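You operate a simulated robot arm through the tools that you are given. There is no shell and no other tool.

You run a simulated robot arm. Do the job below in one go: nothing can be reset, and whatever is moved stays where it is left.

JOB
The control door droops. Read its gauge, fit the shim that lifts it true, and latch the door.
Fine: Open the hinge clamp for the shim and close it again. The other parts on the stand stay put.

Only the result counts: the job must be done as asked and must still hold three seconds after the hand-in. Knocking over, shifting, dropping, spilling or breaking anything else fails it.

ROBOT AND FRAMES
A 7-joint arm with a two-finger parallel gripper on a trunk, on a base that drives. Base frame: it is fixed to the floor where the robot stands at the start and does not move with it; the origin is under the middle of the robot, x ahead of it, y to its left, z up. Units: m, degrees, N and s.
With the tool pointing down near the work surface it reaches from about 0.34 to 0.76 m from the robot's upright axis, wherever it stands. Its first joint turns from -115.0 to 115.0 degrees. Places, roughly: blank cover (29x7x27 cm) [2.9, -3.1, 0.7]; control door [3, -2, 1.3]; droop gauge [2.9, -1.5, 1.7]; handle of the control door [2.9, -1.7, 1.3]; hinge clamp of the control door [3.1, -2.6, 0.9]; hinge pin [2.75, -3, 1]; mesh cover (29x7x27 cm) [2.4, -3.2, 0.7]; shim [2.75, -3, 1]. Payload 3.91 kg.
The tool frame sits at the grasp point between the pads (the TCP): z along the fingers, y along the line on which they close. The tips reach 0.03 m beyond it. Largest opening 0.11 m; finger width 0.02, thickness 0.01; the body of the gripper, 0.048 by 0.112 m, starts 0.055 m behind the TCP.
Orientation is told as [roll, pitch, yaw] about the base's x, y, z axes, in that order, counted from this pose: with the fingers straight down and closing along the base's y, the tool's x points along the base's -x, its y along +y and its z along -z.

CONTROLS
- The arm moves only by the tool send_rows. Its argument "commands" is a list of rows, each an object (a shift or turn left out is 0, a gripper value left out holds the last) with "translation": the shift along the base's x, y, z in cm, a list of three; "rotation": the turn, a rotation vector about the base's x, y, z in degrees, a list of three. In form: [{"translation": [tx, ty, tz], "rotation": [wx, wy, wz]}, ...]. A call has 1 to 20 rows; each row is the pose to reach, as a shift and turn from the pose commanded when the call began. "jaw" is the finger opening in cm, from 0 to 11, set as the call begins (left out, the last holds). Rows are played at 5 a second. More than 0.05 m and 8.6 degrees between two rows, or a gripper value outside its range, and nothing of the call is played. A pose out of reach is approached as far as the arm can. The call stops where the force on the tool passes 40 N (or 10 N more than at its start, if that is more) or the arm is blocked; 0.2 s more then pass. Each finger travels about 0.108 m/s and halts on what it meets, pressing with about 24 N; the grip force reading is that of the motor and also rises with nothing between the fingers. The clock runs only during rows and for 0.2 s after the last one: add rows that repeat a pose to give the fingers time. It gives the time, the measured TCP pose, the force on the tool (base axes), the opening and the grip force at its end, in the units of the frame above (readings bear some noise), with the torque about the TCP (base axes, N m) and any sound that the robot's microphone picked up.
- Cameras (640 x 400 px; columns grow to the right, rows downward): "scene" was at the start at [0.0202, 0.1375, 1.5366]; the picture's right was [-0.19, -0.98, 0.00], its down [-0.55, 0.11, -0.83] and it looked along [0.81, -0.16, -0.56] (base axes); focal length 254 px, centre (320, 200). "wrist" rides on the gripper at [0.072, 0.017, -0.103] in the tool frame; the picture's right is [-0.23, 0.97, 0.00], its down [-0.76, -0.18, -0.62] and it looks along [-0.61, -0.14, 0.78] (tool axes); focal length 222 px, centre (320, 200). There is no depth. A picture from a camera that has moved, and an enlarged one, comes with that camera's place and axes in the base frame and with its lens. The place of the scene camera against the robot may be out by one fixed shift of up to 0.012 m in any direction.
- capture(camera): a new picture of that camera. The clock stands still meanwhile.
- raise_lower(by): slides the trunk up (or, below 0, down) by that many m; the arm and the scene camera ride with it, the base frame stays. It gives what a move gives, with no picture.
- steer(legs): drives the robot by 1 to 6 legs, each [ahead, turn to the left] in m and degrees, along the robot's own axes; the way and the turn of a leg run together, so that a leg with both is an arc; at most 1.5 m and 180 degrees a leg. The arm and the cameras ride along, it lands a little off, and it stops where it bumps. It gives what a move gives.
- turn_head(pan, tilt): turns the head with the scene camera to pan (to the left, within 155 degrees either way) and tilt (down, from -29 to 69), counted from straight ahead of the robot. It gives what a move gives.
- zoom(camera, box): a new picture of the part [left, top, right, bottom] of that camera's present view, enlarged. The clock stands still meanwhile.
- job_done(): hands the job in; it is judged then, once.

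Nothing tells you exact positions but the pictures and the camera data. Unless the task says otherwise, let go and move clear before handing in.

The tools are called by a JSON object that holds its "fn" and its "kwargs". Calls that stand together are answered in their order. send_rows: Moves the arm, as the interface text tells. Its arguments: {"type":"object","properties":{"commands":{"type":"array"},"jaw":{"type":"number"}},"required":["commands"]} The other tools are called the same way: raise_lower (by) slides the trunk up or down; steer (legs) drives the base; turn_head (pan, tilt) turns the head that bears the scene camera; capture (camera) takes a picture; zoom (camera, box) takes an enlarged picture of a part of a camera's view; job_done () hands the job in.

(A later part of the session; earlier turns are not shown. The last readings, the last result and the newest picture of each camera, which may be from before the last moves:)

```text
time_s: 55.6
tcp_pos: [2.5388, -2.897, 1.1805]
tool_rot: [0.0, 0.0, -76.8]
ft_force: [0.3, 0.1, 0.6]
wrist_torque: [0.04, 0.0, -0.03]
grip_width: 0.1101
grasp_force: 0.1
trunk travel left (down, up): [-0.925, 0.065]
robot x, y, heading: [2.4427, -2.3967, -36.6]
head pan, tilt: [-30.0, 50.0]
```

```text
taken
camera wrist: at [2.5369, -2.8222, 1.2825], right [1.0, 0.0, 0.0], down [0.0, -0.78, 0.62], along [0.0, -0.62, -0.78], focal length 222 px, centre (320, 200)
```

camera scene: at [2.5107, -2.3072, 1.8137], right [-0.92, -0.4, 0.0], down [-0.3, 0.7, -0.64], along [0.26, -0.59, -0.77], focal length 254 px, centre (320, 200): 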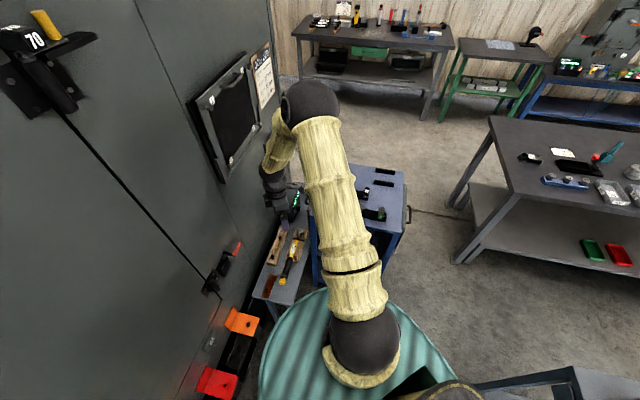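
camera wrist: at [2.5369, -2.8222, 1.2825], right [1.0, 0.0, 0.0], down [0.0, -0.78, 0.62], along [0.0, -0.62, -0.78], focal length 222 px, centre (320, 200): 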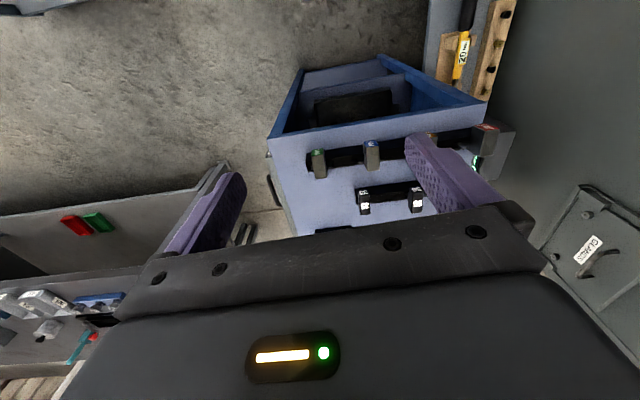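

{"fn": "zoom", "kwargs": {"camera": "wrist", "box": [290, 125, 400, 195]}}

{"fn": "zoom", "kwargs": {"camera": "wrist", "box": [300, 140, 345, 185]}}

```text
5.71 times, centred on (345, 160) of wrist
camera zoom: at [2.5369, -2.8222, 1.2825], right [1.0, 0.0, 0.0], down [0.0, -0.78, 0.62], along [0.0, -0.62, -0.78], focal length 1269 px, centre (177, 429)
```

zoom: 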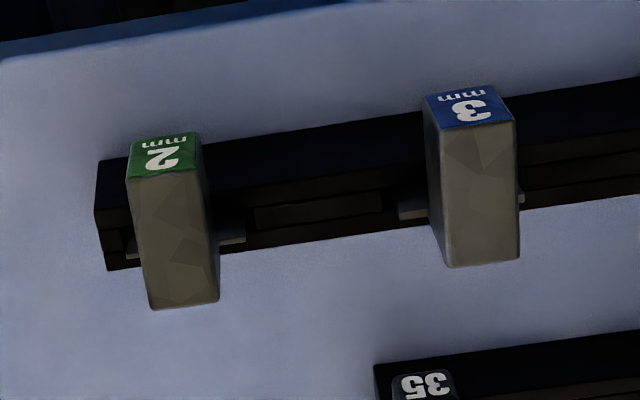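

```text
8.89 times, centred on (322, 162) of wrist
camera zoom: at [2.5369, -2.8222, 1.2825], right [1.0, 0.0, 0.0], down [0.0, -0.78, 0.62], along [0.0, -0.62, -0.78], focal length 1974 px, centre (298, 533)
```

zoom: 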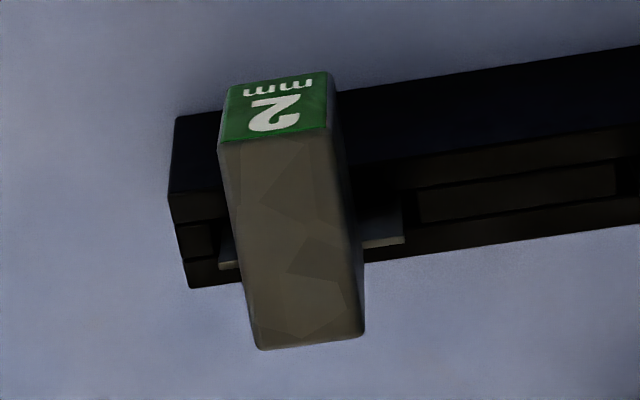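

The shim's plate sits near the rear of its block (label facing +y), so in the clamp the label must face outward; the rack and cabinet are both turned about 8.4°. First I'll open the clamp: I'll turn the tool horizontal facing the cabinet with the fingers above and below the red grip to cage it.

{"fn": "send_rows", "kwargs": {"commands": [{"translation": [3, 2.8, 0], "rotation": [0, 0, -0.5]}, {"translation": [6, 5.6, 0], "rotation": [0, 0, -1]}, {"translation": [9, 8.4, -1], "rotation": [0, 0, -1.5]}, {"translation": [12, 11.2, -2], "rotation": [0, 0, -2]}, {"translation": [15, 14, -3], "rotation": [0, 0, -2.5]}, {"translation": [18, 16.8, -4], "rotation": [0, 0, -3]}, {"translation": [21, 19.6, -5], "rotation": [0, 0, -3.5]}, {"translation": [24, 22.4, -6], "rotation": [0, 0, -4]}, {"translation": [26, 24.7, -8], "rotation": [0, 0, -4.8]}], "jaw": 3.5}}

{"fn": "send_rows", "kwargs": {"commands": [{"rotation": [1.17, -7.91, 0]}, {"rotation": [2.34, -15.82, 0]}, {"rotation": [3.5, -23.74, 0]}, {"rotation": [4.67, -31.65, 0]}, {"rotation": [5.84, -39.56, 0]}, {"rotation": [7.01, -47.47, 0]}, {"rotation": [8.18, -55.38, 0]}, {"rotation": [9.34, -63.3, 0]}, {"rotation": [10.51, -71.21, 0]}, {"rotation": [11.68, -79.12, 0]}, {"rotation": [12.85, -87.03, 0]}, {"rotation": [13.14, -89.0, 0]}, {"rotation": [13.14, -89.0, 0]}]}}

{"fn": "capture", "kwargs": {"camera": "wrist"}}

{"fn": "capture", "kwargs": {"camera": "scene"}}

```text
time_s: 57.6
tcp_pos: [2.8032, -2.6519, 1.101]
tool_rot: [-0.1, 0.0, -81.5]
ft_force: [0.8, 0.6, 0.0]
wrist_torque: [0.02, -0.01, -0.02]
grip_width: 0.0352
grasp_force: 0.0
trunk travel left (down, up): [-0.925, 0.065]
robot x, y, heading: [2.4467, -2.3954, -36.8]
head pan, tilt: [-30.0, 50.0]
```

```text
time_s: 60.4
tcp_pos: [2.7912, -2.6644, 1.0995]
tool_rot: [86.4, -3.6, -80.7]
ft_force: [0.4, -0.5, 0.1]
wrist_torque: [-0.01, 0.01, -0.03]
grip_width: 0.035
grasp_force: 0.0
trunk travel left (down, up): [-0.925, 0.065]
robot x, y, heading: [2.4454, -2.3997, -36.7]
head pan, tilt: [-30.0, 50.0]
```

```text
taken
camera wrist: at [2.6764, -2.6068, 1.1173], right [0.09, -0.15, 0.98], down [-0.5, -0.86, -0.09], along [0.86, -0.48, -0.15], focal length 222 px, centre (320, 200)
```

wrist: 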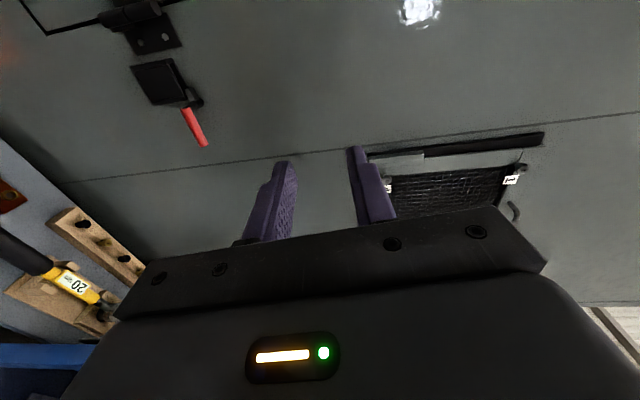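

```text
taken
camera scene: at [2.5107, -2.3069, 1.8136], right [-0.92, -0.4, 0.0], down [-0.3, 0.7, -0.64], along [0.25, -0.59, -0.77], focal length 254 px, centre (320, 200)
```

scene: 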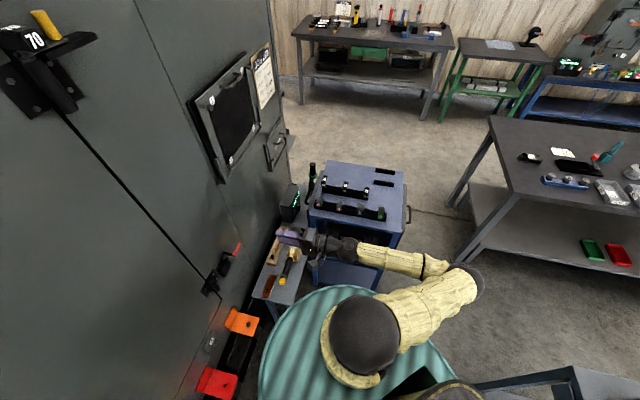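

The tool is now nearly horizontal facing the cabinet, and the clamp is visible in front. Let me zoom on it from this frontal angle.

{"fn": "zoom", "kwargs": {"camera": "wrist", "box": [100, 30, 230, 160]}}

```text
3.08 times, centred on (165, 95) of wrist
camera zoom: at [2.6764, -2.6068, 1.1173], right [0.09, -0.15, 0.98], down [-0.5, -0.86, -0.09], along [0.86, -0.48, -0.15], focal length 684 px, centre (797, 523)
```

zoom: 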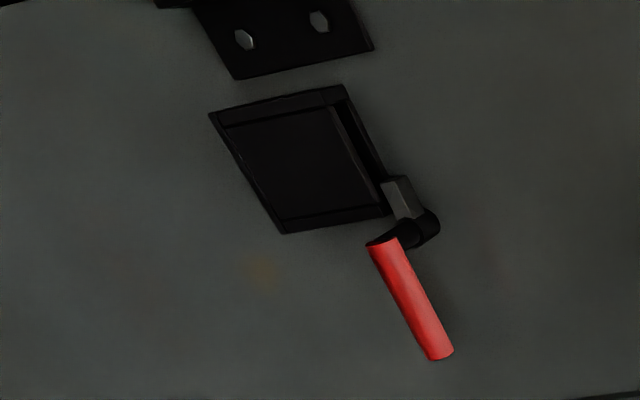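

The clamp is straight ahead; the low table is well below. I'll move to a standoff point in front of the red grip at its height.

{"fn": "send_rows", "kwargs": {"commands": [{"translation": [2, -0.5, -3.8]}, {"translation": [4, -1, -7.6]}, {"translation": [6, -1.5, -11.4]}, {"translation": [8, -2, -15.2]}, {"translation": [10, -2.5, -19]}, {"translation": [12, -3, -22]}, {"translation": [12, -3, -23]}, {"translation": [12, -3, -23]}]}}

{"fn": "capture", "kwargs": {"camera": "wrist"}}

{"fn": "turn_head", "kwargs": {"pan": 0, "tilt": 45}}

{"fn": "capture", "kwargs": {"camera": "scene"}}

```text
time_s: 60.9
tcp_pos: [2.7827, -2.6955, 1.053]
tool_rot: [80.7, -7.0, -80.9]
ft_force: [0.0, 0.1, -0.1]
wrist_torque: [-0.02, 0.02, 0.03]
grip_width: 0.0352
grasp_force: 0.0
trunk travel left (down, up): [-0.925, 0.065]
robot x, y, heading: [2.4405, -2.3946, -36.8]
head pan, tilt: [-30.0, 50.0]
stopped in row 2: the arm was blocked; the commanded pose is now the measured one
```

```text
taken
camera wrist: at [2.6712, -2.6371, 1.0766], right [0.17, -0.08, 0.98], down [-0.51, -0.86, 0.02], along [0.84, -0.51, -0.19], focal length 222 px, centre (320, 200)
```

wrist: 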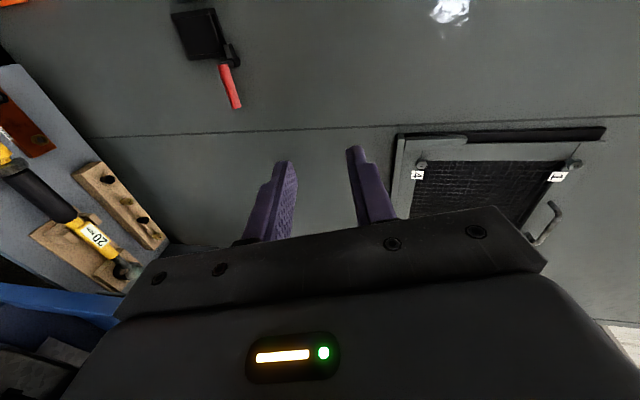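

```text
time_s: 61.8
tcp_pos: [2.782, -2.6963, 1.0523]
tool_rot: [80.8, -7.1, -80.8]
ft_force: [-0.6, 0.4, -0.3]
wrist_torque: [-0.02, -0.03, -0.03]
grip_width: 0.0349
grasp_force: 0.0
trunk travel left (down, up): [-0.925, 0.065]
robot x, y, heading: [2.4417, -2.3978, -36.9]
head pan, tilt: [0.0, 45.0]
```

```text
taken
camera scene: at [2.5451, -2.2851, 1.8206], right [-0.6, -0.8, 0.0], down [-0.57, 0.42, -0.71], along [0.57, -0.42, -0.71], focal length 254 px, centre (320, 200)
```

scene: 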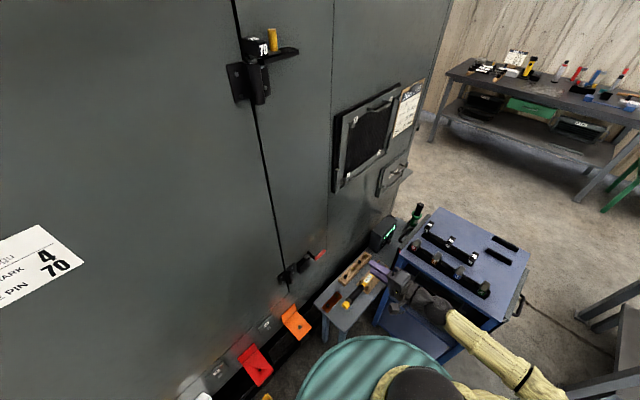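

The arm reported being blocked, probably an awkward configuration with the elbow dropped to the right. Let me look at the arm itself before moving further.

{"fn": "turn_head", "kwargs": {"pan": -60, "tilt": 60}}

{"fn": "capture", "kwargs": {"camera": "scene"}}

```text
time_s: 63.1
tcp_pos: [2.7824, -2.6963, 1.0528]
tool_rot: [80.9, -7.1, -81.0]
ft_force: [0.2, 0.0, 0.4]
wrist_torque: [0.0, 0.02, 0.01]
grip_width: 0.0351
grasp_force: 0.0
trunk travel left (down, up): [-0.925, 0.065]
robot x, y, heading: [2.4432, -2.3918, -36.8]
head pan, tilt: [-60.0, 60.0]
```

```text
taken
camera scene: at [2.4723, -2.3028, 1.8011], right [-0.99, 0.12, 0.0], down [0.1, 0.86, -0.5], along [-0.06, -0.5, -0.87], focal length 254 px, centre (320, 200)
```

scene: 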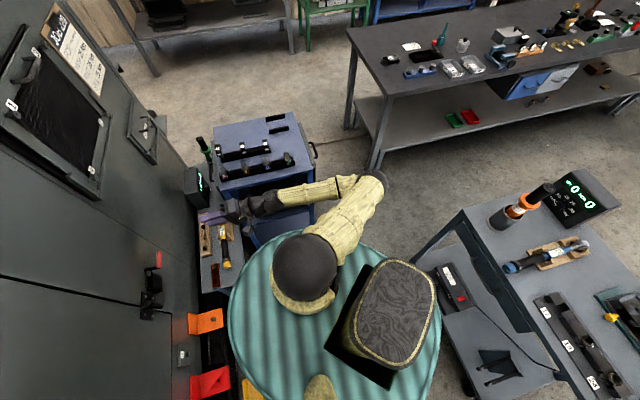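

Nothing touches; the arm is simply cramped because the horizontal pose is too close to the robot. I'll reach further out toward the cabinet at this height while squaring the orientation, then descend.

{"fn": "send_rows", "kwargs": {"commands": [{"translation": [2.5, 0.3, 0], "rotation": [1.7, -1.6, 0.1]}, {"translation": [5, 0.6, 0], "rotation": [3.4, -3.1, 0.2]}, {"translation": [7.5, 0.9, 0], "rotation": [5, -4.7, 0.3]}, {"translation": [10, 1.2, 0], "rotation": [6.7, -6.2, 0.4]}, {"translation": [12.5, 1.5, 0], "rotation": [8.4, -7.8, 0.5]}, {"translation": [13.5, 1.7, 0], "rotation": [8.4, -7.8, 0.5]}, {"translation": [13.5, 1.7, 0], "rotation": [8.4, -7.8, 0.5]}]}}

```text
time_s: 64.1
tcp_pos: [2.8423, -2.7305, 1.0566]
tool_rot: [81.0, -8.8, -81.5]
ft_force: [-0.5, 0.0, 0.1]
wrist_torque: [-0.01, 0.03, -0.02]
grip_width: 0.0352
grasp_force: 0.0
trunk travel left (down, up): [-0.925, 0.065]
robot x, y, heading: [2.4418, -2.3996, -36.6]
head pan, tilt: [-60.0, 60.0]
stopped in row 4: the arm was blocked; the commanded pose is now the measured one
```

The arm keeps hitting a limit with the wrist rolled this way. I'll undo that roll and instead use the other orientation (fingers side by side, tool pitched forward), which should be natural for this arm.

{"fn": "send_rows", "kwargs": {"commands": [{"translation": [0, 0.3, 0.5], "rotation": [-1.17, 7.82, -1.22]}, {"translation": [0, 0.6, 1], "rotation": [-2.34, 15.63, -2.45]}, {"translation": [0, 0.9, 1.5], "rotation": [-3.5, 23.45, -3.67]}, {"translation": [0, 1.2, 2], "rotation": [-4.67, 31.26, -4.9]}, {"translation": [0, 1.5, 2.5], "rotation": [-5.84, 39.08, -6.12]}, {"translation": [0, 1.8, 3], "rotation": [-7.01, 46.9, -7.34]}, {"translation": [0, 2.1, 3.5], "rotation": [-8.18, 54.71, -8.57]}, {"translation": [0, 2.4, 4], "rotation": [-9.34, 62.53, -9.79]}, {"translation": [0, 2.7, 4.5], "rotation": [-10.51, 70.34, -11.02]}, {"translation": [0, 3, 5], "rotation": [-11.83, 79.1, -12.39]}, {"translation": [0, 3, 5], "rotation": [-11.83, 79.1, -12.39]}]}}

{"fn": "turn_head", "kwargs": {"pan": -20, "tilt": 55}}

{"fn": "capture", "kwargs": {"camera": "scene"}}

```text
refused: row 10 steps farther than a row can; nothing moved
```

```text
time_s: 65.2
tcp_pos: [2.8422, -2.7301, 1.0556]
tool_rot: [81.0, -8.8, -81.6]
ft_force: [0.4, 0.4, -0.7]
wrist_torque: [0.01, 0.02, 0.01]
grip_width: 0.035
grasp_force: 0.1
trunk travel left (down, up): [-0.925, 0.065]
robot x, y, heading: [2.4443, -2.3977, -36.6]
head pan, tilt: [-20.0, 55.0]
```

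```text
taken
camera scene: at [2.5196, -2.2969, 1.8072], right [-0.84, -0.55, 0.0], down [-0.45, 0.68, -0.57], along [0.31, -0.48, -0.82], focal length 254 px, centre (320, 200)
```

scene: 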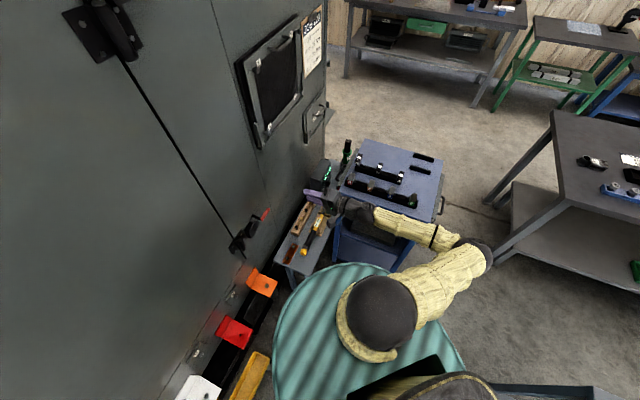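

{"fn": "send_rows", "kwargs": {"commands": [{"translation": [0, 0.3, 0.5], "rotation": [-1.18, 7.91, -1.24]}, {"translation": [0, 0.6, 1], "rotation": [-2.37, 15.83, -2.48]}, {"translation": [0, 0.9, 1.5], "rotation": [-3.55, 23.74, -3.72]}, {"translation": [0, 1.2, 2], "rotation": [-4.73, 31.65, -4.96]}, {"translation": [0, 1.5, 2.5], "rotation": [-5.91, 39.57, -6.2]}, {"translation": [0, 1.8, 3], "rotation": [-7.1, 47.48, -7.44]}, {"translation": [0, 2.1, 3.5], "rotation": [-8.28, 55.4, -8.68]}, {"translation": [0, 2.4, 4], "rotation": [-9.46, 63.31, -9.91]}, {"translation": [0, 2.7, 4.5], "rotation": [-10.64, 71.22, -11.15]}, {"translation": [0, 3, 5], "rotation": [-11.83, 79.1, -12.39]}, {"translation": [0, 3, 5], "rotation": [-11.83, 79.1, -12.39]}]}}

{"fn": "capture", "kwargs": {"camera": "scene"}}

```text
time_s: 67.5
tcp_pos: [2.8426, -2.6996, 1.1059]
tool_rot: [0.2, -8.8, -81.8]
ft_force: [0.1, 0.2, -0.3]
wrist_torque: [0.02, -0.02, -0.03]
grip_width: 0.0351
grasp_force: 0.0
trunk travel left (down, up): [-0.925, 0.065]
robot x, y, heading: [2.4455, -2.3978, -36.6]
head pan, tilt: [-20.0, 55.0]
```

```text
taken
camera scene: at [2.5182, -2.2987, 1.8074], right [-0.84, -0.55, 0.0], down [-0.45, 0.69, -0.57], along [0.32, -0.48, -0.82], focal length 254 px, centre (320, 200)
```

scene: 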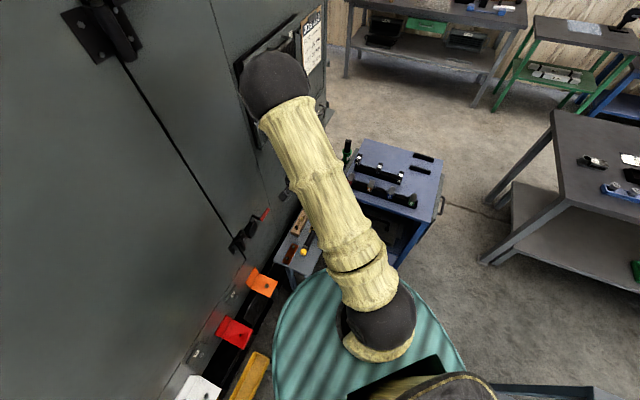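

The elbow now stands high near the vent because the trunk is high. I'll raise the hand, then lower the trunk so the arm can approach the clamp at a natural height.

{"fn": "send_rows", "kwargs": {"commands": [{"translation": [-2, 0.5, 3], "rotation": [2.2, 0.3, 0]}, {"translation": [-4, 1, 6], "rotation": [4.4, 0.6, 0]}, {"translation": [-6, 1.5, 9], "rotation": [6.5, 0.95, 0]}, {"translation": [-8, 2, 12], "rotation": [8.7, 1.26, 0]}, {"translation": [-10, 2, 15], "rotation": [8.7, 1.26, 0]}, {"translation": [-10, 2, 18], "rotation": [8.7, 1.26, 0]}]}}

{"fn": "raise_lower", "kwargs": {"by": -0.3}}

{"fn": "capture", "kwargs": {"camera": "scene"}}

```text
time_s: 69.0
tcp_pos: [2.7422, -2.6782, 1.2867]
tool_rot: [0.1, -0.2, -81.7]
ft_force: [1.0, 0.0, 0.1]
wrist_torque: [-0.01, 0.04, 0.0]
grip_width: 0.0349
grasp_force: 0.0
trunk travel left (down, up): [-0.925, 0.065]
robot x, y, heading: [2.4424, -2.397, -36.8]
head pan, tilt: [-20.0, 55.0]
```

```text
time_s: 72.0
tcp_pos: [2.7434, -2.6779, 0.9855]
tool_rot: [0.2, -0.1, -81.7]
ft_force: [0.8, 0.7, 0.1]
wrist_torque: [0.01, 0.0, 0.02]
grip_width: 0.035
grasp_force: 0.2
trunk travel left (down, up): [-0.625, 0.365]
robot x, y, heading: [2.4411, -2.3933, -36.9]
head pan, tilt: [-20.0, 55.0]
```

```text
taken
camera scene: at [2.5196, -2.2967, 1.5072], right [-0.84, -0.55, 0.0], down [-0.45, 0.68, -0.57], along [0.32, -0.48, -0.82], focal length 254 px, centre (320, 200)
```

scene: 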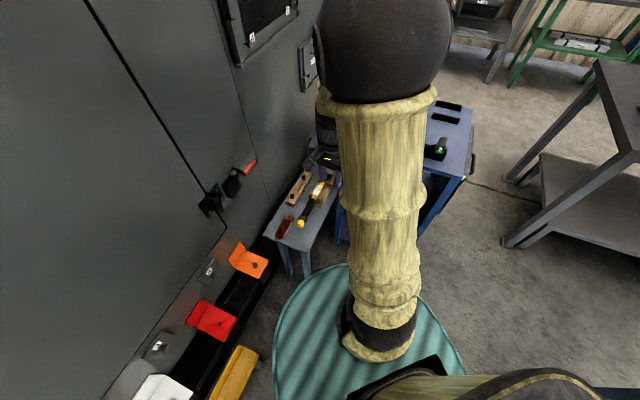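

Now I'll yaw the tool to line up with the cabinet (8.4°), so it can then be pitched forward.

{"fn": "send_rows", "kwargs": {"commands": [{"translation": [0.5, 0.2, 0.5], "rotation": [0, 0, 8.2]}, {"translation": [1, 0.4, 1], "rotation": [0, 0, 16.4]}, {"translation": [1.5, 0.6, 1.5], "rotation": [0, 0, 24.6]}, {"translation": [2, 0.8, 2], "rotation": [0, 0, 32.8]}, {"translation": [2.5, 1, 2.5], "rotation": [0, 0, 41]}, {"translation": [3, 1.2, 3], "rotation": [0, 0, 49.2]}, {"translation": [3.5, 1.4, 3.5], "rotation": [0, 0, 57.4]}, {"translation": [4, 1.6, 4], "rotation": [0, 0, 65.6]}, {"translation": [4.5, 1.8, 4.5], "rotation": [0, 0, 73.8]}, {"translation": [5, 2, 5], "rotation": [0, 0, 82]}, {"translation": [5.5, 2, 5.5], "rotation": [0, 0, 90.1]}, {"translation": [5.5, 2, 5.5], "rotation": [0, 0, 90.1]}]}}

{"fn": "send_rows", "kwargs": {"commands": [{"translation": [0.5, 0, 0], "rotation": [1.17, -7.91, 0]}, {"translation": [1, 0, 0], "rotation": [2.34, -15.82, 0]}, {"translation": [1.5, 0, 0], "rotation": [3.5, -23.74, 0]}, {"translation": [2, 0, 0], "rotation": [4.67, -31.65, 0]}, {"translation": [2.5, 0, 0], "rotation": [5.84, -39.56, 0]}, {"translation": [3, 0, 0], "rotation": [7.01, -47.47, 0]}, {"translation": [3.5, 0, 0], "rotation": [8.18, -55.38, 0]}, {"translation": [4, 0, 0], "rotation": [8.76, -59.34, 0]}, {"translation": [4, 0, 0], "rotation": [8.76, -59.34, 0]}]}}

{"fn": "capture", "kwargs": {"camera": "wrist"}}

{"fn": "capture", "kwargs": {"camera": "scene"}}

```text
time_s: 74.5
tcp_pos: [2.7973, -2.6573, 1.0414]
tool_rot: [0.2, -0.2, 8.5]
ft_force: [-0.5, -0.3, -0.3]
wrist_torque: [-0.01, 0.05, -0.02]
grip_width: 0.035
grasp_force: 0.1
trunk travel left (down, up): [-0.625, 0.365]
robot x, y, heading: [2.4447, -2.399, -36.5]
head pan, tilt: [-20.0, 55.0]
```

```text
time_s: 76.5
tcp_pos: [2.8367, -2.657, 1.0393]
tool_rot: [0.2, -60.2, 8.4]
ft_force: [0.2, 0.4, 0.2]
wrist_torque: [0.0, -0.03, 0.02]
grip_width: 0.0351
grasp_force: 0.1
trunk travel left (down, up): [-0.625, 0.365]
robot x, y, heading: [2.4449, -2.3953, -36.8]
head pan, tilt: [-20.0, 55.0]
```

```text
taken
camera wrist: at [2.7088, -2.6597, 1.0285], right [-0.03, 0.98, 0.2], down [-0.13, -0.2, 0.97], along [0.99, 0.0, 0.14], focal length 222 px, centre (320, 200)
```

wrist: 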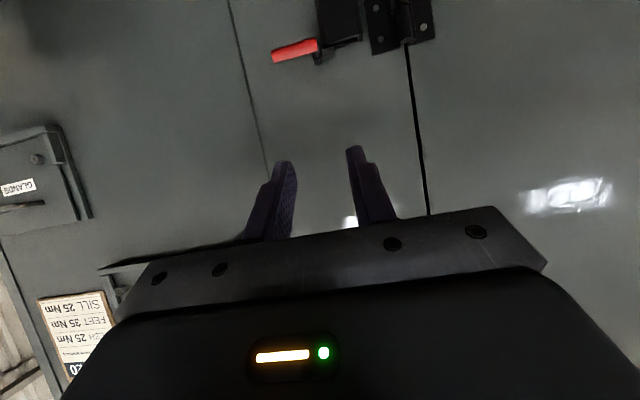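

```text
taken
camera scene: at [2.5197, -2.2967, 1.5072], right [-0.84, -0.55, 0.0], down [-0.45, 0.68, -0.57], along [0.32, -0.48, -0.82], focal length 254 px, centre (320, 200)
```

scene: 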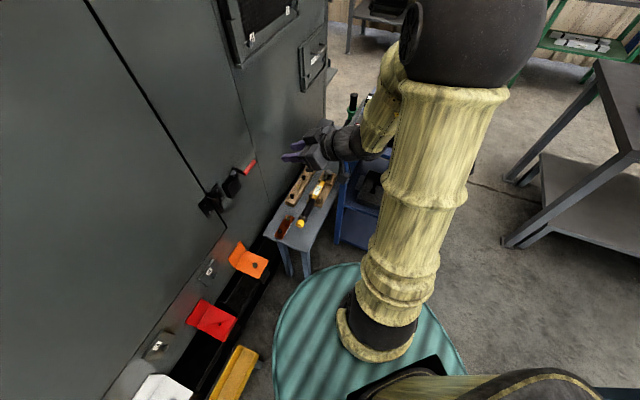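

This orientation works well. I'll take a zoomed look at the clamp from here to refine its position.

{"fn": "zoom", "kwargs": {"camera": "wrist", "box": [255, 0, 385, 80]}}

```text
4.92 times, centred on (320, 40) of wrist
camera zoom: at [2.7088, -2.6597, 1.0285], right [-0.03, 0.98, 0.2], down [-0.13, -0.2, 0.97], along [0.99, 0.0, 0.14], focal length 1094 px, centre (320, 988)
```

zoom: 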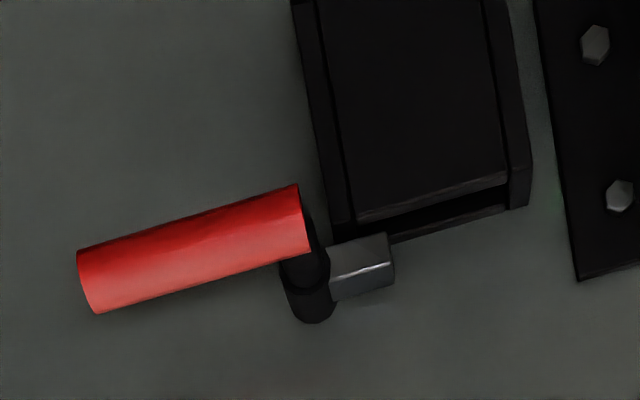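

The hub and rod clearly run along the face normal, so the grip should swing parallel to the face. I'll close the fingers, make the tool nearly horizontal, and bring it just above the grip's outer end to test pushing it down.

{"fn": "send_rows", "kwargs": {"commands": [{"translation": [2.4, -0.7, -2.7], "rotation": [0.73, -4.95, 0]}, {"translation": [4.7, -1.4, -5.4], "rotation": [1.46, -9.9, 0]}, {"translation": [7, -2.1, -8.1], "rotation": [2.19, -14.85, 0]}, {"translation": [9.3, -2.7, -10.9], "rotation": [2.92, -19.8, 0]}, {"translation": [9.3, -2.7, -10.9], "rotation": [2.92, -19.8, 0]}], "jaw": 0}}

{"fn": "capture", "kwargs": {"camera": "wrist"}}

```text
time_s: 77.8
tcp_pos: [2.9309, -2.6852, 0.9304]
tool_rot: [-0.2, -80.1, 8.7]
ft_force: [0.2, 0.6, 0.0]
wrist_torque: [-0.01, -0.02, 0.01]
grip_width: 0.0
grasp_force: 24.5
trunk travel left (down, up): [-0.625, 0.365]
robot x, y, heading: [2.4422, -2.3929, -36.8]
head pan, tilt: [-20.0, 55.0]
```

```text
taken
camera wrist: at [2.8145, -2.6856, 0.8769], right [-0.11, 0.97, 0.22], down [-0.45, -0.25, 0.86], along [0.89, -0.01, 0.46], focal length 222 px, centre (320, 200)
```

wrist: 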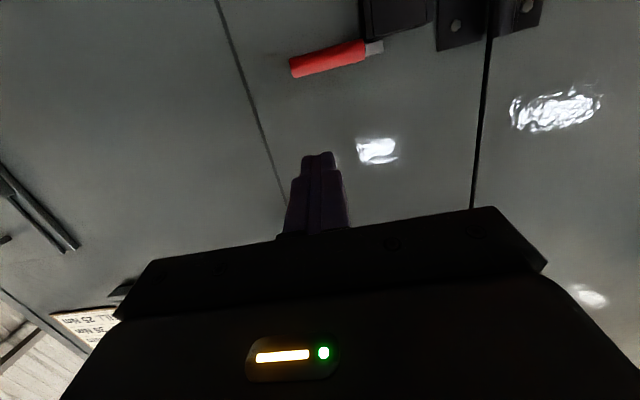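

{"fn": "zoom", "kwargs": {"camera": "wrist", "box": [270, 0, 430, 100]}}

```text
4.00 times, centred on (350, 50) of wrist
camera zoom: at [2.8145, -2.6856, 0.8769], right [-0.11, 0.97, 0.22], down [-0.45, -0.25, 0.86], along [0.89, -0.01, 0.46], focal length 888 px, centre (200, 800)
```

zoom: 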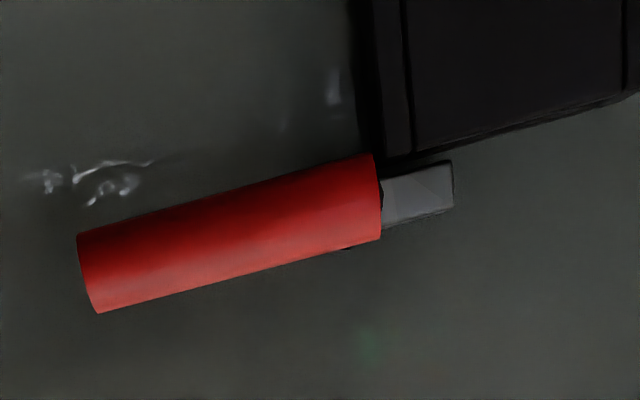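

Refined with three views, the grip runs from (3.038,-2.620,0.864) to (3.050,-2.683,0.863), horizontal. I'll move in above its outer end.

{"fn": "send_rows", "kwargs": {"commands": [{"translation": [3.3, 0.5, 0]}, {"translation": [6.7, 1, 0]}, {"translation": [10.1, 1.5, 0]}, {"translation": [10.1, 1.5, -1.4]}, {"translation": [10.1, 1.5, -2.7]}, {"translation": [10.1, 1.5, -2.7]}]}}

{"fn": "capture", "kwargs": {"camera": "wrist"}}

{"fn": "turn_head", "kwargs": {"pan": 0, "tilt": 45}}

{"fn": "zoom", "kwargs": {"camera": "scene", "box": [200, 150, 400, 290]}}

```text
time_s: 79.2
tcp_pos: [3.0312, -2.671, 0.9059]
tool_rot: [0.1, -80.2, 8.6]
ft_force: [-0.1, 0.4, -0.5]
wrist_torque: [0.01, 0.01, 0.0]
grip_width: 0.0001
grasp_force: 23.8
trunk travel left (down, up): [-0.625, 0.365]
robot x, y, heading: [2.4458, -2.3931, -37.0]
head pan, tilt: [-20.0, 55.0]
```

```text
taken
camera wrist: at [2.914, -2.671, 0.8507], right [-0.11, 0.97, 0.22], down [-0.45, -0.25, 0.86], along [0.89, -0.01, 0.46], focal length 222 px, centre (320, 200)
```

wrist: 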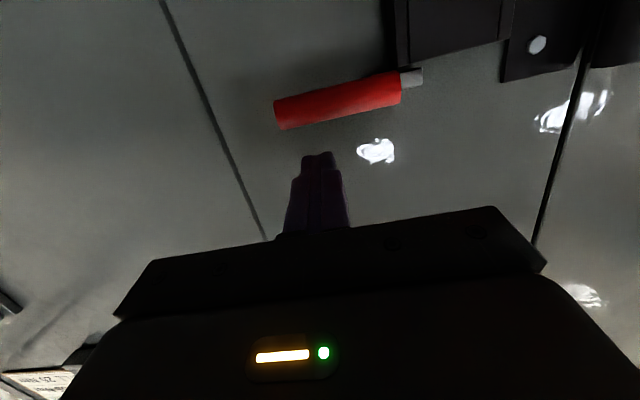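

```text
time_s: 80.0
tcp_pos: [3.0301, -2.6707, 0.9055]
tool_rot: [0.1, -80.1, 8.4]
ft_force: [-0.9, 0.0, -0.6]
wrist_torque: [0.0, -0.01, 0.0]
grip_width: 0.0002
grasp_force: 23.7
trunk travel left (down, up): [-0.625, 0.365]
robot x, y, heading: [2.4455, -2.3954, -36.5]
head pan, tilt: [0.0, 45.0]
```

```text
2.86 times, centred on (300, 220) of scene
camera zoom: at [2.5453, -2.2851, 1.5205], right [-0.6, -0.8, 0.0], down [-0.57, 0.42, -0.71], along [0.57, -0.42, -0.71], focal length 726 px, centre (377, 143)
```

zoom: 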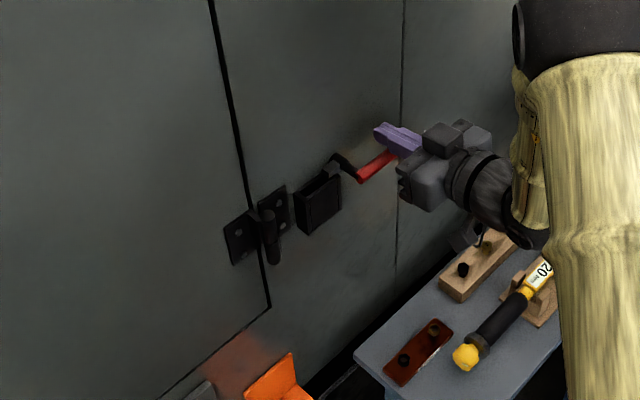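

The closed fingers are just above the outer half of the red grip. I'll press down a little and feel whether it gives.

{"fn": "send_rows", "kwargs": {"commands": [{"translation": [0, 0, -0.8]}, {"translation": [0, 0, -1.4]}, {"translation": [0, 0, -2.0]}, {"translation": [0, 0, -2.5]}, {"translation": [0, 0, -3.0]}]}}

{"fn": "zoom", "kwargs": {"camera": "scene", "box": [200, 150, 400, 290]}}

```text
time_s: 81.2
tcp_pos: [3.0312, -2.6719, 0.8752]
tool_rot: [0.0, -80.1, 8.6]
ft_force: [1.3, -0.4, 0.7]
wrist_torque: [-0.02, -0.03, 0.0]
grip_width: 0.0002
grasp_force: 23.7
trunk travel left (down, up): [-0.625, 0.365]
robot x, y, heading: [2.4415, -2.3974, -36.8]
head pan, tilt: [0.0, 45.0]
```

```text
2.86 times, centred on (300, 220) of scene
camera zoom: at [2.5455, -2.2851, 1.5206], right [-0.6, -0.8, 0.0], down [-0.57, 0.42, -0.71], along [0.57, -0.42, -0.71], focal length 726 px, centre (377, 143)
```

zoom: 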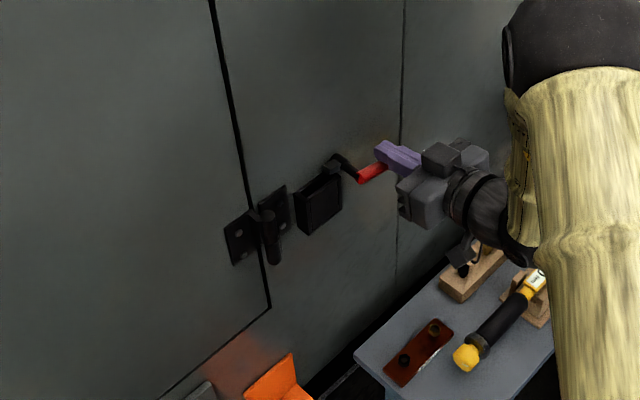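

{"fn": "capture", "kwargs": {"camera": "wrist"}}

{"fn": "zoom", "kwargs": {"camera": "scene", "box": [270, 180, 350, 240]}}

```text
taken
camera wrist: at [2.9141, -2.6712, 0.8205], right [-0.11, 0.97, 0.22], down [-0.45, -0.25, 0.86], along [0.89, -0.01, 0.46], focal length 222 px, centre (320, 200)
```

wrist: 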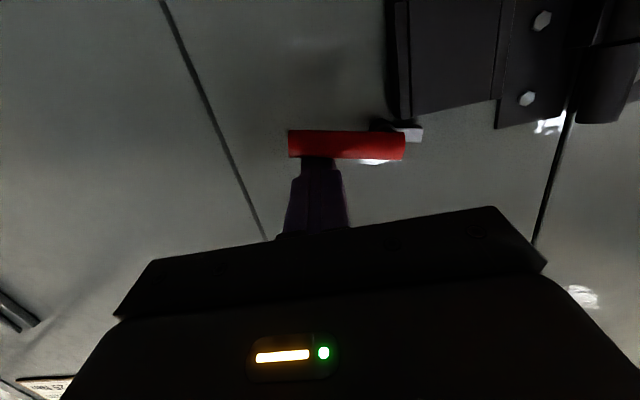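

```text
6.67 times, centred on (310, 210) of scene
camera zoom: at [2.5455, -2.2851, 1.5206], right [-0.6, -0.8, 0.0], down [-0.57, 0.42, -0.71], along [0.57, -0.42, -0.71], focal length 1694 px, centre (387, 133)
```

zoom: 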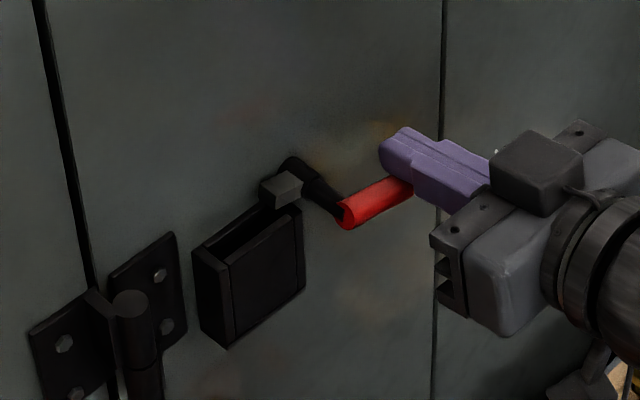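

The grip yields easily: its outer end went down and the cam block is rising off the slot. I'll follow the arc to swing it to about vertical (down).

{"fn": "send_rows", "kwargs": {"commands": [{"translation": [-0.03, 0.2, -0.8]}, {"translation": [-0.03, 0.2, -1.56]}, {"translation": [-0.08, 0.55, -2.77]}, {"translation": [-0.18, 1.19, -3.86]}, {"translation": [-0.26, 1.77, -4.47]}]}}

{"fn": "zoom", "kwargs": {"camera": "scene", "box": [270, 180, 350, 240]}}

{"fn": "capture", "kwargs": {"camera": "wrist"}}

```text
time_s: 82.4
tcp_pos: [3.0276, -2.6525, 0.8294]
tool_rot: [0.4, -79.9, 8.3]
ft_force: [-0.7, 0.0, -0.9]
wrist_torque: [0.0, 0.0, 0.01]
grip_width: 0.0001
grasp_force: 23.7
trunk travel left (down, up): [-0.625, 0.365]
robot x, y, heading: [2.4399, -2.3981, -36.6]
head pan, tilt: [0.0, 45.0]
```

```text
6.67 times, centred on (310, 210) of scene
camera zoom: at [2.5455, -2.285, 1.5205], right [-0.6, -0.8, 0.0], down [-0.57, 0.42, -0.71], along [0.57, -0.42, -0.71], focal length 1694 px, centre (387, 133)
```

zoom: 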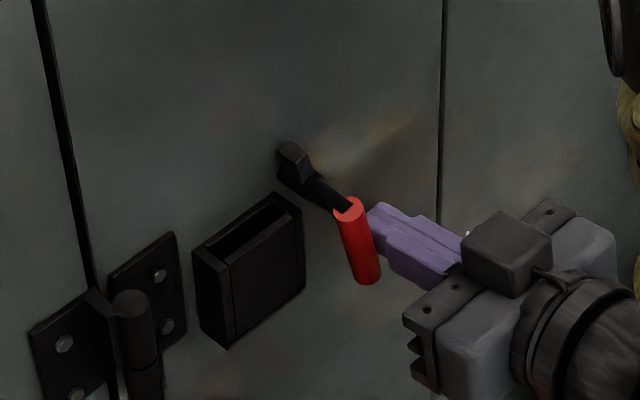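

```text
taken
camera wrist: at [2.9115, -2.6533, 0.7755], right [-0.11, 0.97, 0.22], down [-0.45, -0.25, 0.86], along [0.89, -0.01, 0.46], focal length 222 px, centre (320, 200)
```

wrist: 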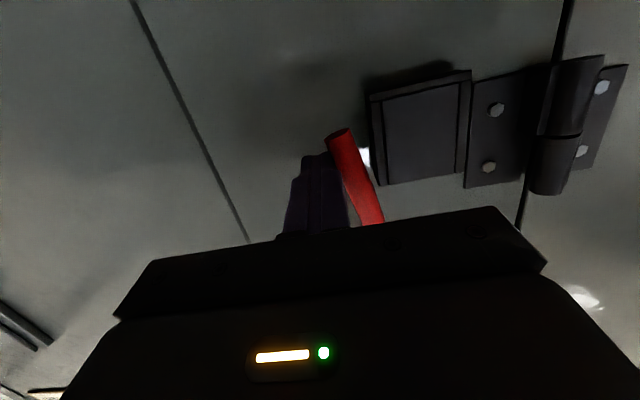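

The slot is now uncovered and the cam points up; I'll push the grip on to vertical to be sure it is fully open and feel for its stop.

{"fn": "send_rows", "kwargs": {"commands": [{"translation": [-0.1, 0.67, -0.5]}, {"translation": [-0.21, 1.39, -0.88]}, {"translation": [-0.26, 1.8, -1.0]}, {"translation": [-0.32, 2.2, -1.1]}]}}

{"fn": "zoom", "kwargs": {"camera": "scene", "box": [270, 180, 350, 240]}}

```text
time_s: 83.3
tcp_pos: [3.0283, -2.6434, 0.8223]
tool_rot: [-3.3, -80.6, 10.8]
ft_force: [1.7, -7.1, 1.0]
wrist_torque: [0.04, 0.01, -0.07]
grip_width: 0.0001
grasp_force: 24.4
trunk travel left (down, up): [-0.625, 0.365]
robot x, y, heading: [2.4457, -2.3973, -36.7]
head pan, tilt: [0.0, 45.0]
stopped in row 4: the force on the tool passed its limit at 44 N (the readings are from after the stop); the commanded pose is now the measured one
```

```text
6.67 times, centred on (310, 210) of scene
camera zoom: at [2.5461, -2.2856, 1.5203], right [-0.6, -0.8, 0.0], down [-0.57, 0.42, -0.71], along [0.57, -0.42, -0.71], focal length 1694 px, centre (387, 133)
```

zoom: 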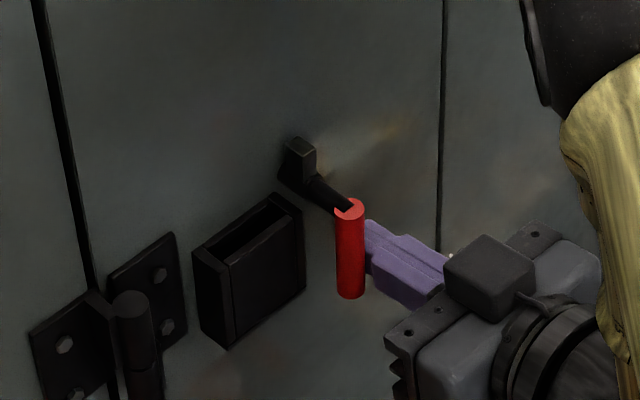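

The lever has hit its stop pointing straight down and the slot is fully open. I'll back away sideways and then out.

{"fn": "send_rows", "kwargs": {"commands": [{"translation": [0.15, -1.2, 0]}, {"translation": [0.3, -2.4, 0]}, {"translation": [-3.6, -3, 0]}, {"translation": [-7.5, -3.6, 1]}, {"translation": [-11.4, -4.2, 3]}, {"translation": [-14, -4.6, 6]}, {"translation": [-16, -4.8, 10]}, {"translation": [-18, -4.8, 14]}]}}

{"fn": "zoom", "kwargs": {"camera": "scene", "box": [270, 180, 350, 240]}}

{"fn": "capture", "kwargs": {"camera": "wrist"}}

```text
time_s: 85.1
tcp_pos: [2.8436, -2.6873, 0.9635]
tool_rot: [-3.1, -80.6, 10.8]
ft_force: [-0.7, 0.3, 0.7]
wrist_torque: [-0.02, 0.03, -0.01]
grip_width: 0.0003
grasp_force: 23.9
trunk travel left (down, up): [-0.625, 0.365]
robot x, y, heading: [2.4459, -2.4002, -36.6]
head pan, tilt: [0.0, 45.0]
```

```text
6.67 times, centred on (310, 210) of scene
camera zoom: at [2.5448, -2.285, 1.5206], right [-0.6, -0.8, 0.0], down [-0.57, 0.42, -0.71], along [0.57, -0.42, -0.71], focal length 1694 px, centre (387, 133)
```

zoom: 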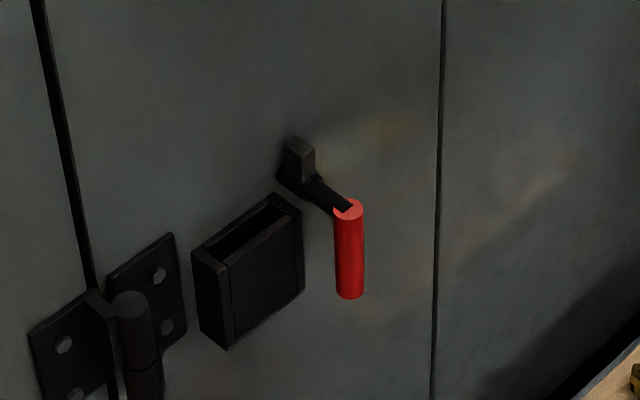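

```text
taken
camera wrist: at [2.7291, -2.6864, 0.9073], right [-0.09, 0.97, 0.22], down [-0.46, -0.23, 0.85], along [0.88, -0.02, 0.47], focal length 222 px, centre (320, 200)
```

wrist: 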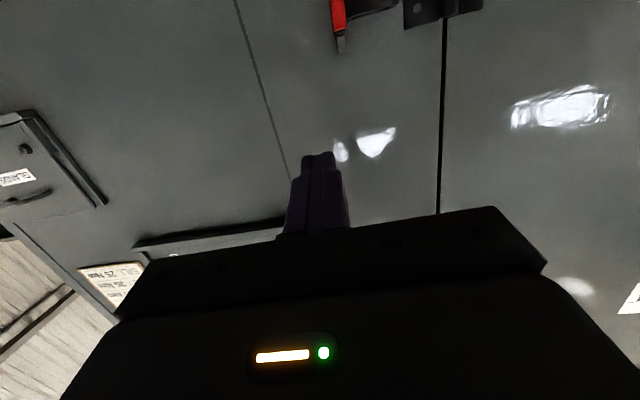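

The lever stays open. Now I'll pitch the tool back down (leaving about 15° tilt) and head to the shim rack.

{"fn": "send_rows", "kwargs": {"commands": [{"translation": [-1.2, 0, 2.3], "rotation": [-1.2, 8.1, 0]}, {"translation": [-2.4, 0, 4.6], "rotation": [-2.4, 16.2, 0]}, {"translation": [-3.6, 0, 6.9], "rotation": [-3.6, 24.3, 0]}, {"translation": [-4.8, 0, 9.2], "rotation": [-4.8, 32.4, 0]}, {"translation": [-6, 0, 11.5], "rotation": [-6, 40.5, 0]}, {"translation": [-7.2, 0, 13.8], "rotation": [-7.2, 48.6, 0]}, {"translation": [-8.4, 0, 16.1], "rotation": [-8.4, 56.7, 0]}, {"translation": [-9.6, 0, 18.4], "rotation": [-9.6, 64.9, 0]}, {"translation": [-9.6, 0, 18.4], "rotation": [-9.6, 64.9, 0]}], "jaw": 6}}

```text
time_s: 87.1
tcp_pos: [2.7518, -2.6873, 1.1478]
tool_rot: [-0.9, -15.0, 8.7]
ft_force: [-0.1, -0.4, -0.9]
wrist_torque: [0.02, -0.02, 0.02]
grip_width: 0.0601
grasp_force: 0.1
trunk travel left (down, up): [-0.625, 0.365]
robot x, y, heading: [2.4417, -2.3974, -36.5]
head pan, tilt: [0.0, 45.0]
```

{"fn": "capture", "kwargs": {"camera": "wrist"}}

```text
taken
camera wrist: at [2.6513, -2.6847, 1.2277], right [0.07, 1.0, 0.04], down [0.59, -0.08, 0.8], along [0.8, -0.03, -0.6], focal length 222 px, centre (320, 200)
```

wrist: 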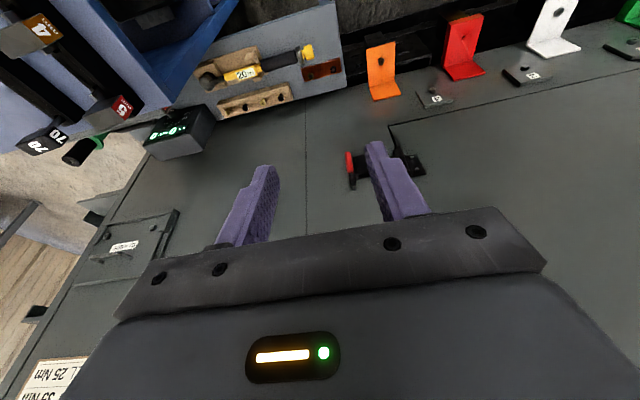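

{"fn": "send_rows", "kwargs": {"commands": [{"translation": [2, 4, 0], "rotation": [0.9, 0, -0.3]}, {"translation": [4, 8, 0], "rotation": [0.9, 0, -0.3]}, {"translation": [5, 10, 0], "rotation": [0.9, 0, -0.3]}, {"translation": [5, 10, 0], "rotation": [0.9, 0, -0.3]}]}}

{"fn": "capture", "kwargs": {"camera": "wrist"}}

{"fn": "zoom", "kwargs": {"camera": "wrist", "box": [290, 140, 380, 200]}}

```text
time_s: 88.1
tcp_pos: [2.8021, -2.5858, 1.1466]
tool_rot: [0.0, -15.0, 8.3]
ft_force: [-0.7, 0.3, -0.1]
wrist_torque: [-0.02, -0.02, 0.02]
grip_width: 0.0602
grasp_force: 0.1
trunk travel left (down, up): [-0.625, 0.365]
robot x, y, heading: [2.4448, -2.3982, -36.8]
head pan, tilt: [0.0, 45.0]
```

```text
taken
camera wrist: at [2.7021, -2.583, 1.2271], right [0.08, 1.0, 0.06], down [0.59, -0.09, 0.8], along [0.8, -0.03, -0.6], focal length 222 px, centre (320, 200)
```

wrist: 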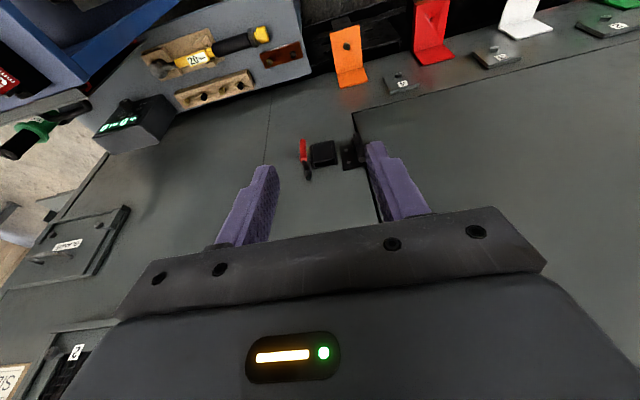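

```text
6.67 times, centred on (335, 170) of wrist
camera zoom: at [2.7021, -2.583, 1.2271], right [0.08, 1.0, 0.06], down [0.59, -0.09, 0.8], along [0.8, -0.03, -0.6], focal length 1481 px, centre (220, 400)
```

zoom: 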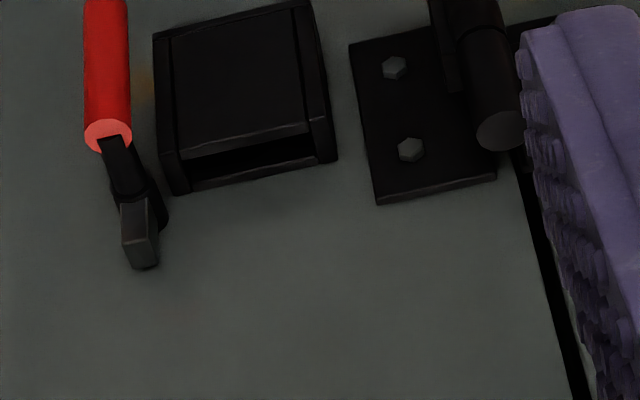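

{"fn": "zoom", "kwargs": {"camera": "wrist", "box": [308, 138, 348, 172]}}

```text
11.76 times, centred on (328, 155) of wrist
camera zoom: at [2.7021, -2.583, 1.2271], right [0.08, 1.0, 0.06], down [0.59, -0.09, 0.8], along [0.8, -0.03, -0.6], focal length 2613 px, centre (226, 729)
```

zoom: 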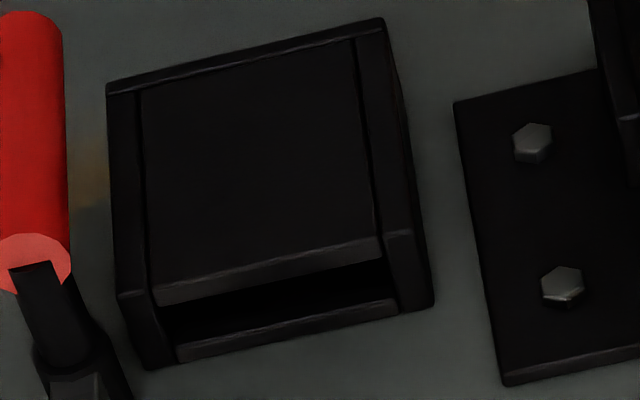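

Now I have the open pocket precisely: slot centre about (3.0645,-2.579), top z 0.857, 4.5 cm × 1.1 cm, with the lever clear. Next, the shim: I'll swing around to the rack with the same 15° tilt and look closely.

{"fn": "send_rows", "kwargs": {"commands": [{"translation": [-1, -2.5, 1], "rotation": [0, 0, -8.2]}, {"translation": [-2.5, -5, 2], "rotation": [0, 0, -16.4]}, {"translation": [-4.5, -7.5, 3], "rotation": [0, 0, -24.6]}, {"translation": [-6.5, -10, 3], "rotation": [0, 0, -32.8]}, {"translation": [-9, -12.5, 2], "rotation": [0, 0, -41]}, {"translation": [-12, -15, 1], "rotation": [0, 0, -49.2]}, {"translation": [-15, -17.5, 0], "rotation": [0, 0, -57.4]}, {"translation": [-18, -20, 0], "rotation": [0, 0, -65.6]}, {"translation": [-21, -22.5, -2], "rotation": [0, 0, -73.8]}, {"translation": [-24, -24.5, -5], "rotation": [0, 0, -82]}, {"translation": [-27, -26.3, -8], "rotation": [0, 0, -89.9]}, {"translation": [-27.2, -26.4, -9.7], "rotation": [0, 0, -89.9]}, {"translation": [-27.2, -26.4, -9.7], "rotation": [0, 0, -89.9]}]}}

{"fn": "capture", "kwargs": {"camera": "wrist"}}

```text
time_s: 90.9
tcp_pos: [2.5291, -2.8506, 1.0507]
tool_rot: [0.1, -15.1, -81.8]
ft_force: [0.2, 1.1, 0.4]
wrist_torque: [-0.01, 0.03, -0.01]
grip_width: 0.0599
grasp_force: 0.0
trunk travel left (down, up): [-0.625, 0.365]
robot x, y, heading: [2.4446, -2.3922, -36.6]
head pan, tilt: [0.0, 45.0]
```

```text
taken
camera wrist: at [2.5308, -2.7524, 1.1309], right [1.0, -0.08, 0.06], down [-0.09, -0.59, 0.8], along [-0.02, -0.8, -0.6], focal length 222 px, centre (320, 200)
```

wrist: 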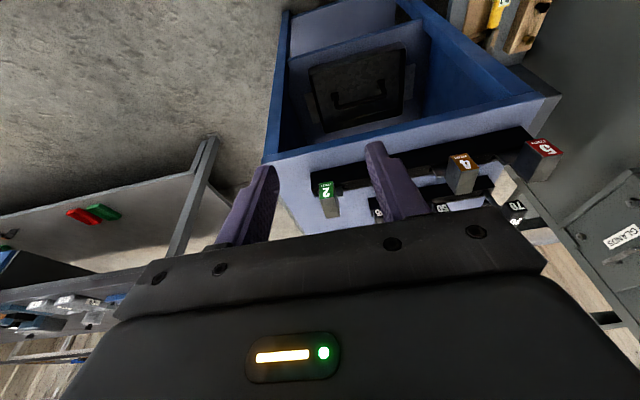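

{"fn": "zoom", "kwargs": {"camera": "wrist", "box": [305, 165, 365, 220]}}

{"fn": "send_rows", "kwargs": {"commands": [{"translation": [0, 0, 3]}, {"translation": [0, -1, 7]}, {"translation": [0, -2, 10]}, {"translation": [0, -2, 10]}]}}

{"fn": "capture", "kwargs": {"camera": "wrist"}}

```text
7.27 times, centred on (335, 192) of wrist
camera zoom: at [2.5308, -2.7524, 1.1309], right [1.0, -0.08, 0.06], down [-0.09, -0.59, 0.8], along [-0.02, -0.8, -0.6], focal length 1615 px, centre (211, 254)
```

zoom: 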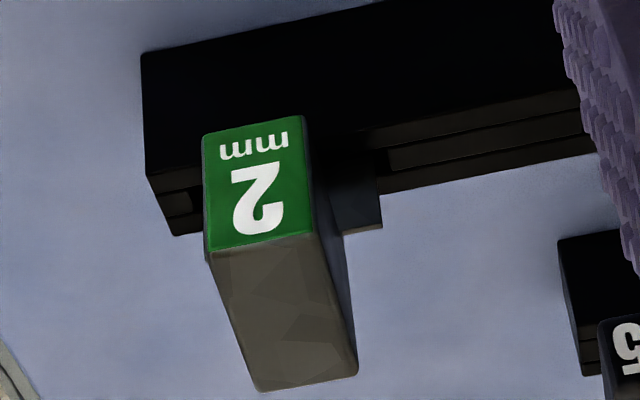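

```text
time_s: 91.9
tcp_pos: [2.5308, -2.871, 1.1496]
tool_rot: [0.1, -15.2, -81.6]
ft_force: [-0.1, 0.8, -0.6]
wrist_torque: [-0.01, 0.01, -0.03]
grip_width: 0.06
grasp_force: 0.1
trunk travel left (down, up): [-0.625, 0.365]
robot x, y, heading: [2.4446, -2.3964, -36.8]
head pan, tilt: [0.0, 45.0]
```

```text
taken
camera wrist: at [2.5317, -2.7731, 1.2307], right [1.0, -0.08, 0.06], down [-0.09, -0.59, 0.8], along [-0.02, -0.8, -0.6], focal length 222 px, centre (320, 200)
```

wrist: 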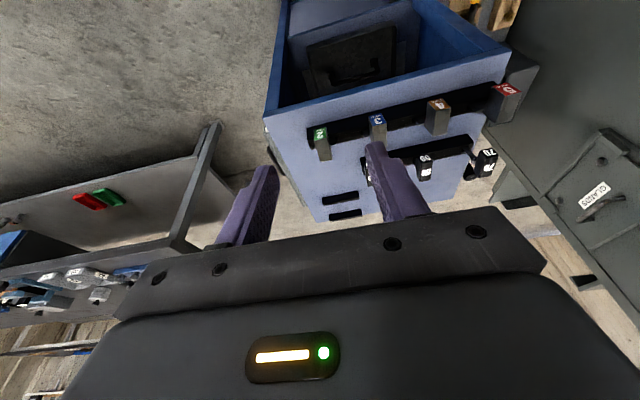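

{"fn": "zoom", "kwargs": {"camera": "wrist", "box": [300, 115, 350, 165]}}

```text
8.00 times, centred on (325, 140) of wrist
camera zoom: at [2.5317, -2.7731, 1.2307], right [1.0, -0.08, 0.06], down [-0.09, -0.59, 0.8], along [-0.02, -0.8, -0.6], focal length 1777 px, centre (280, 680)
```

zoom: 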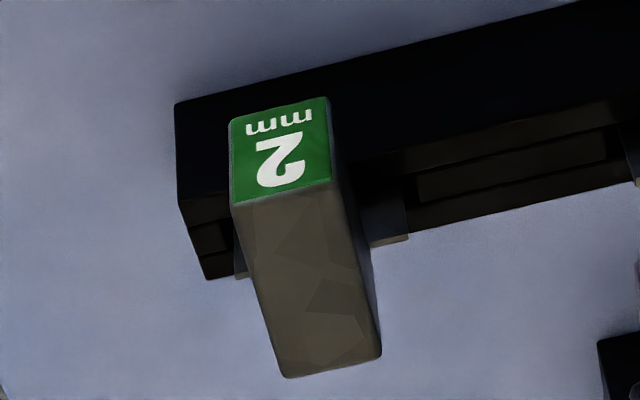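

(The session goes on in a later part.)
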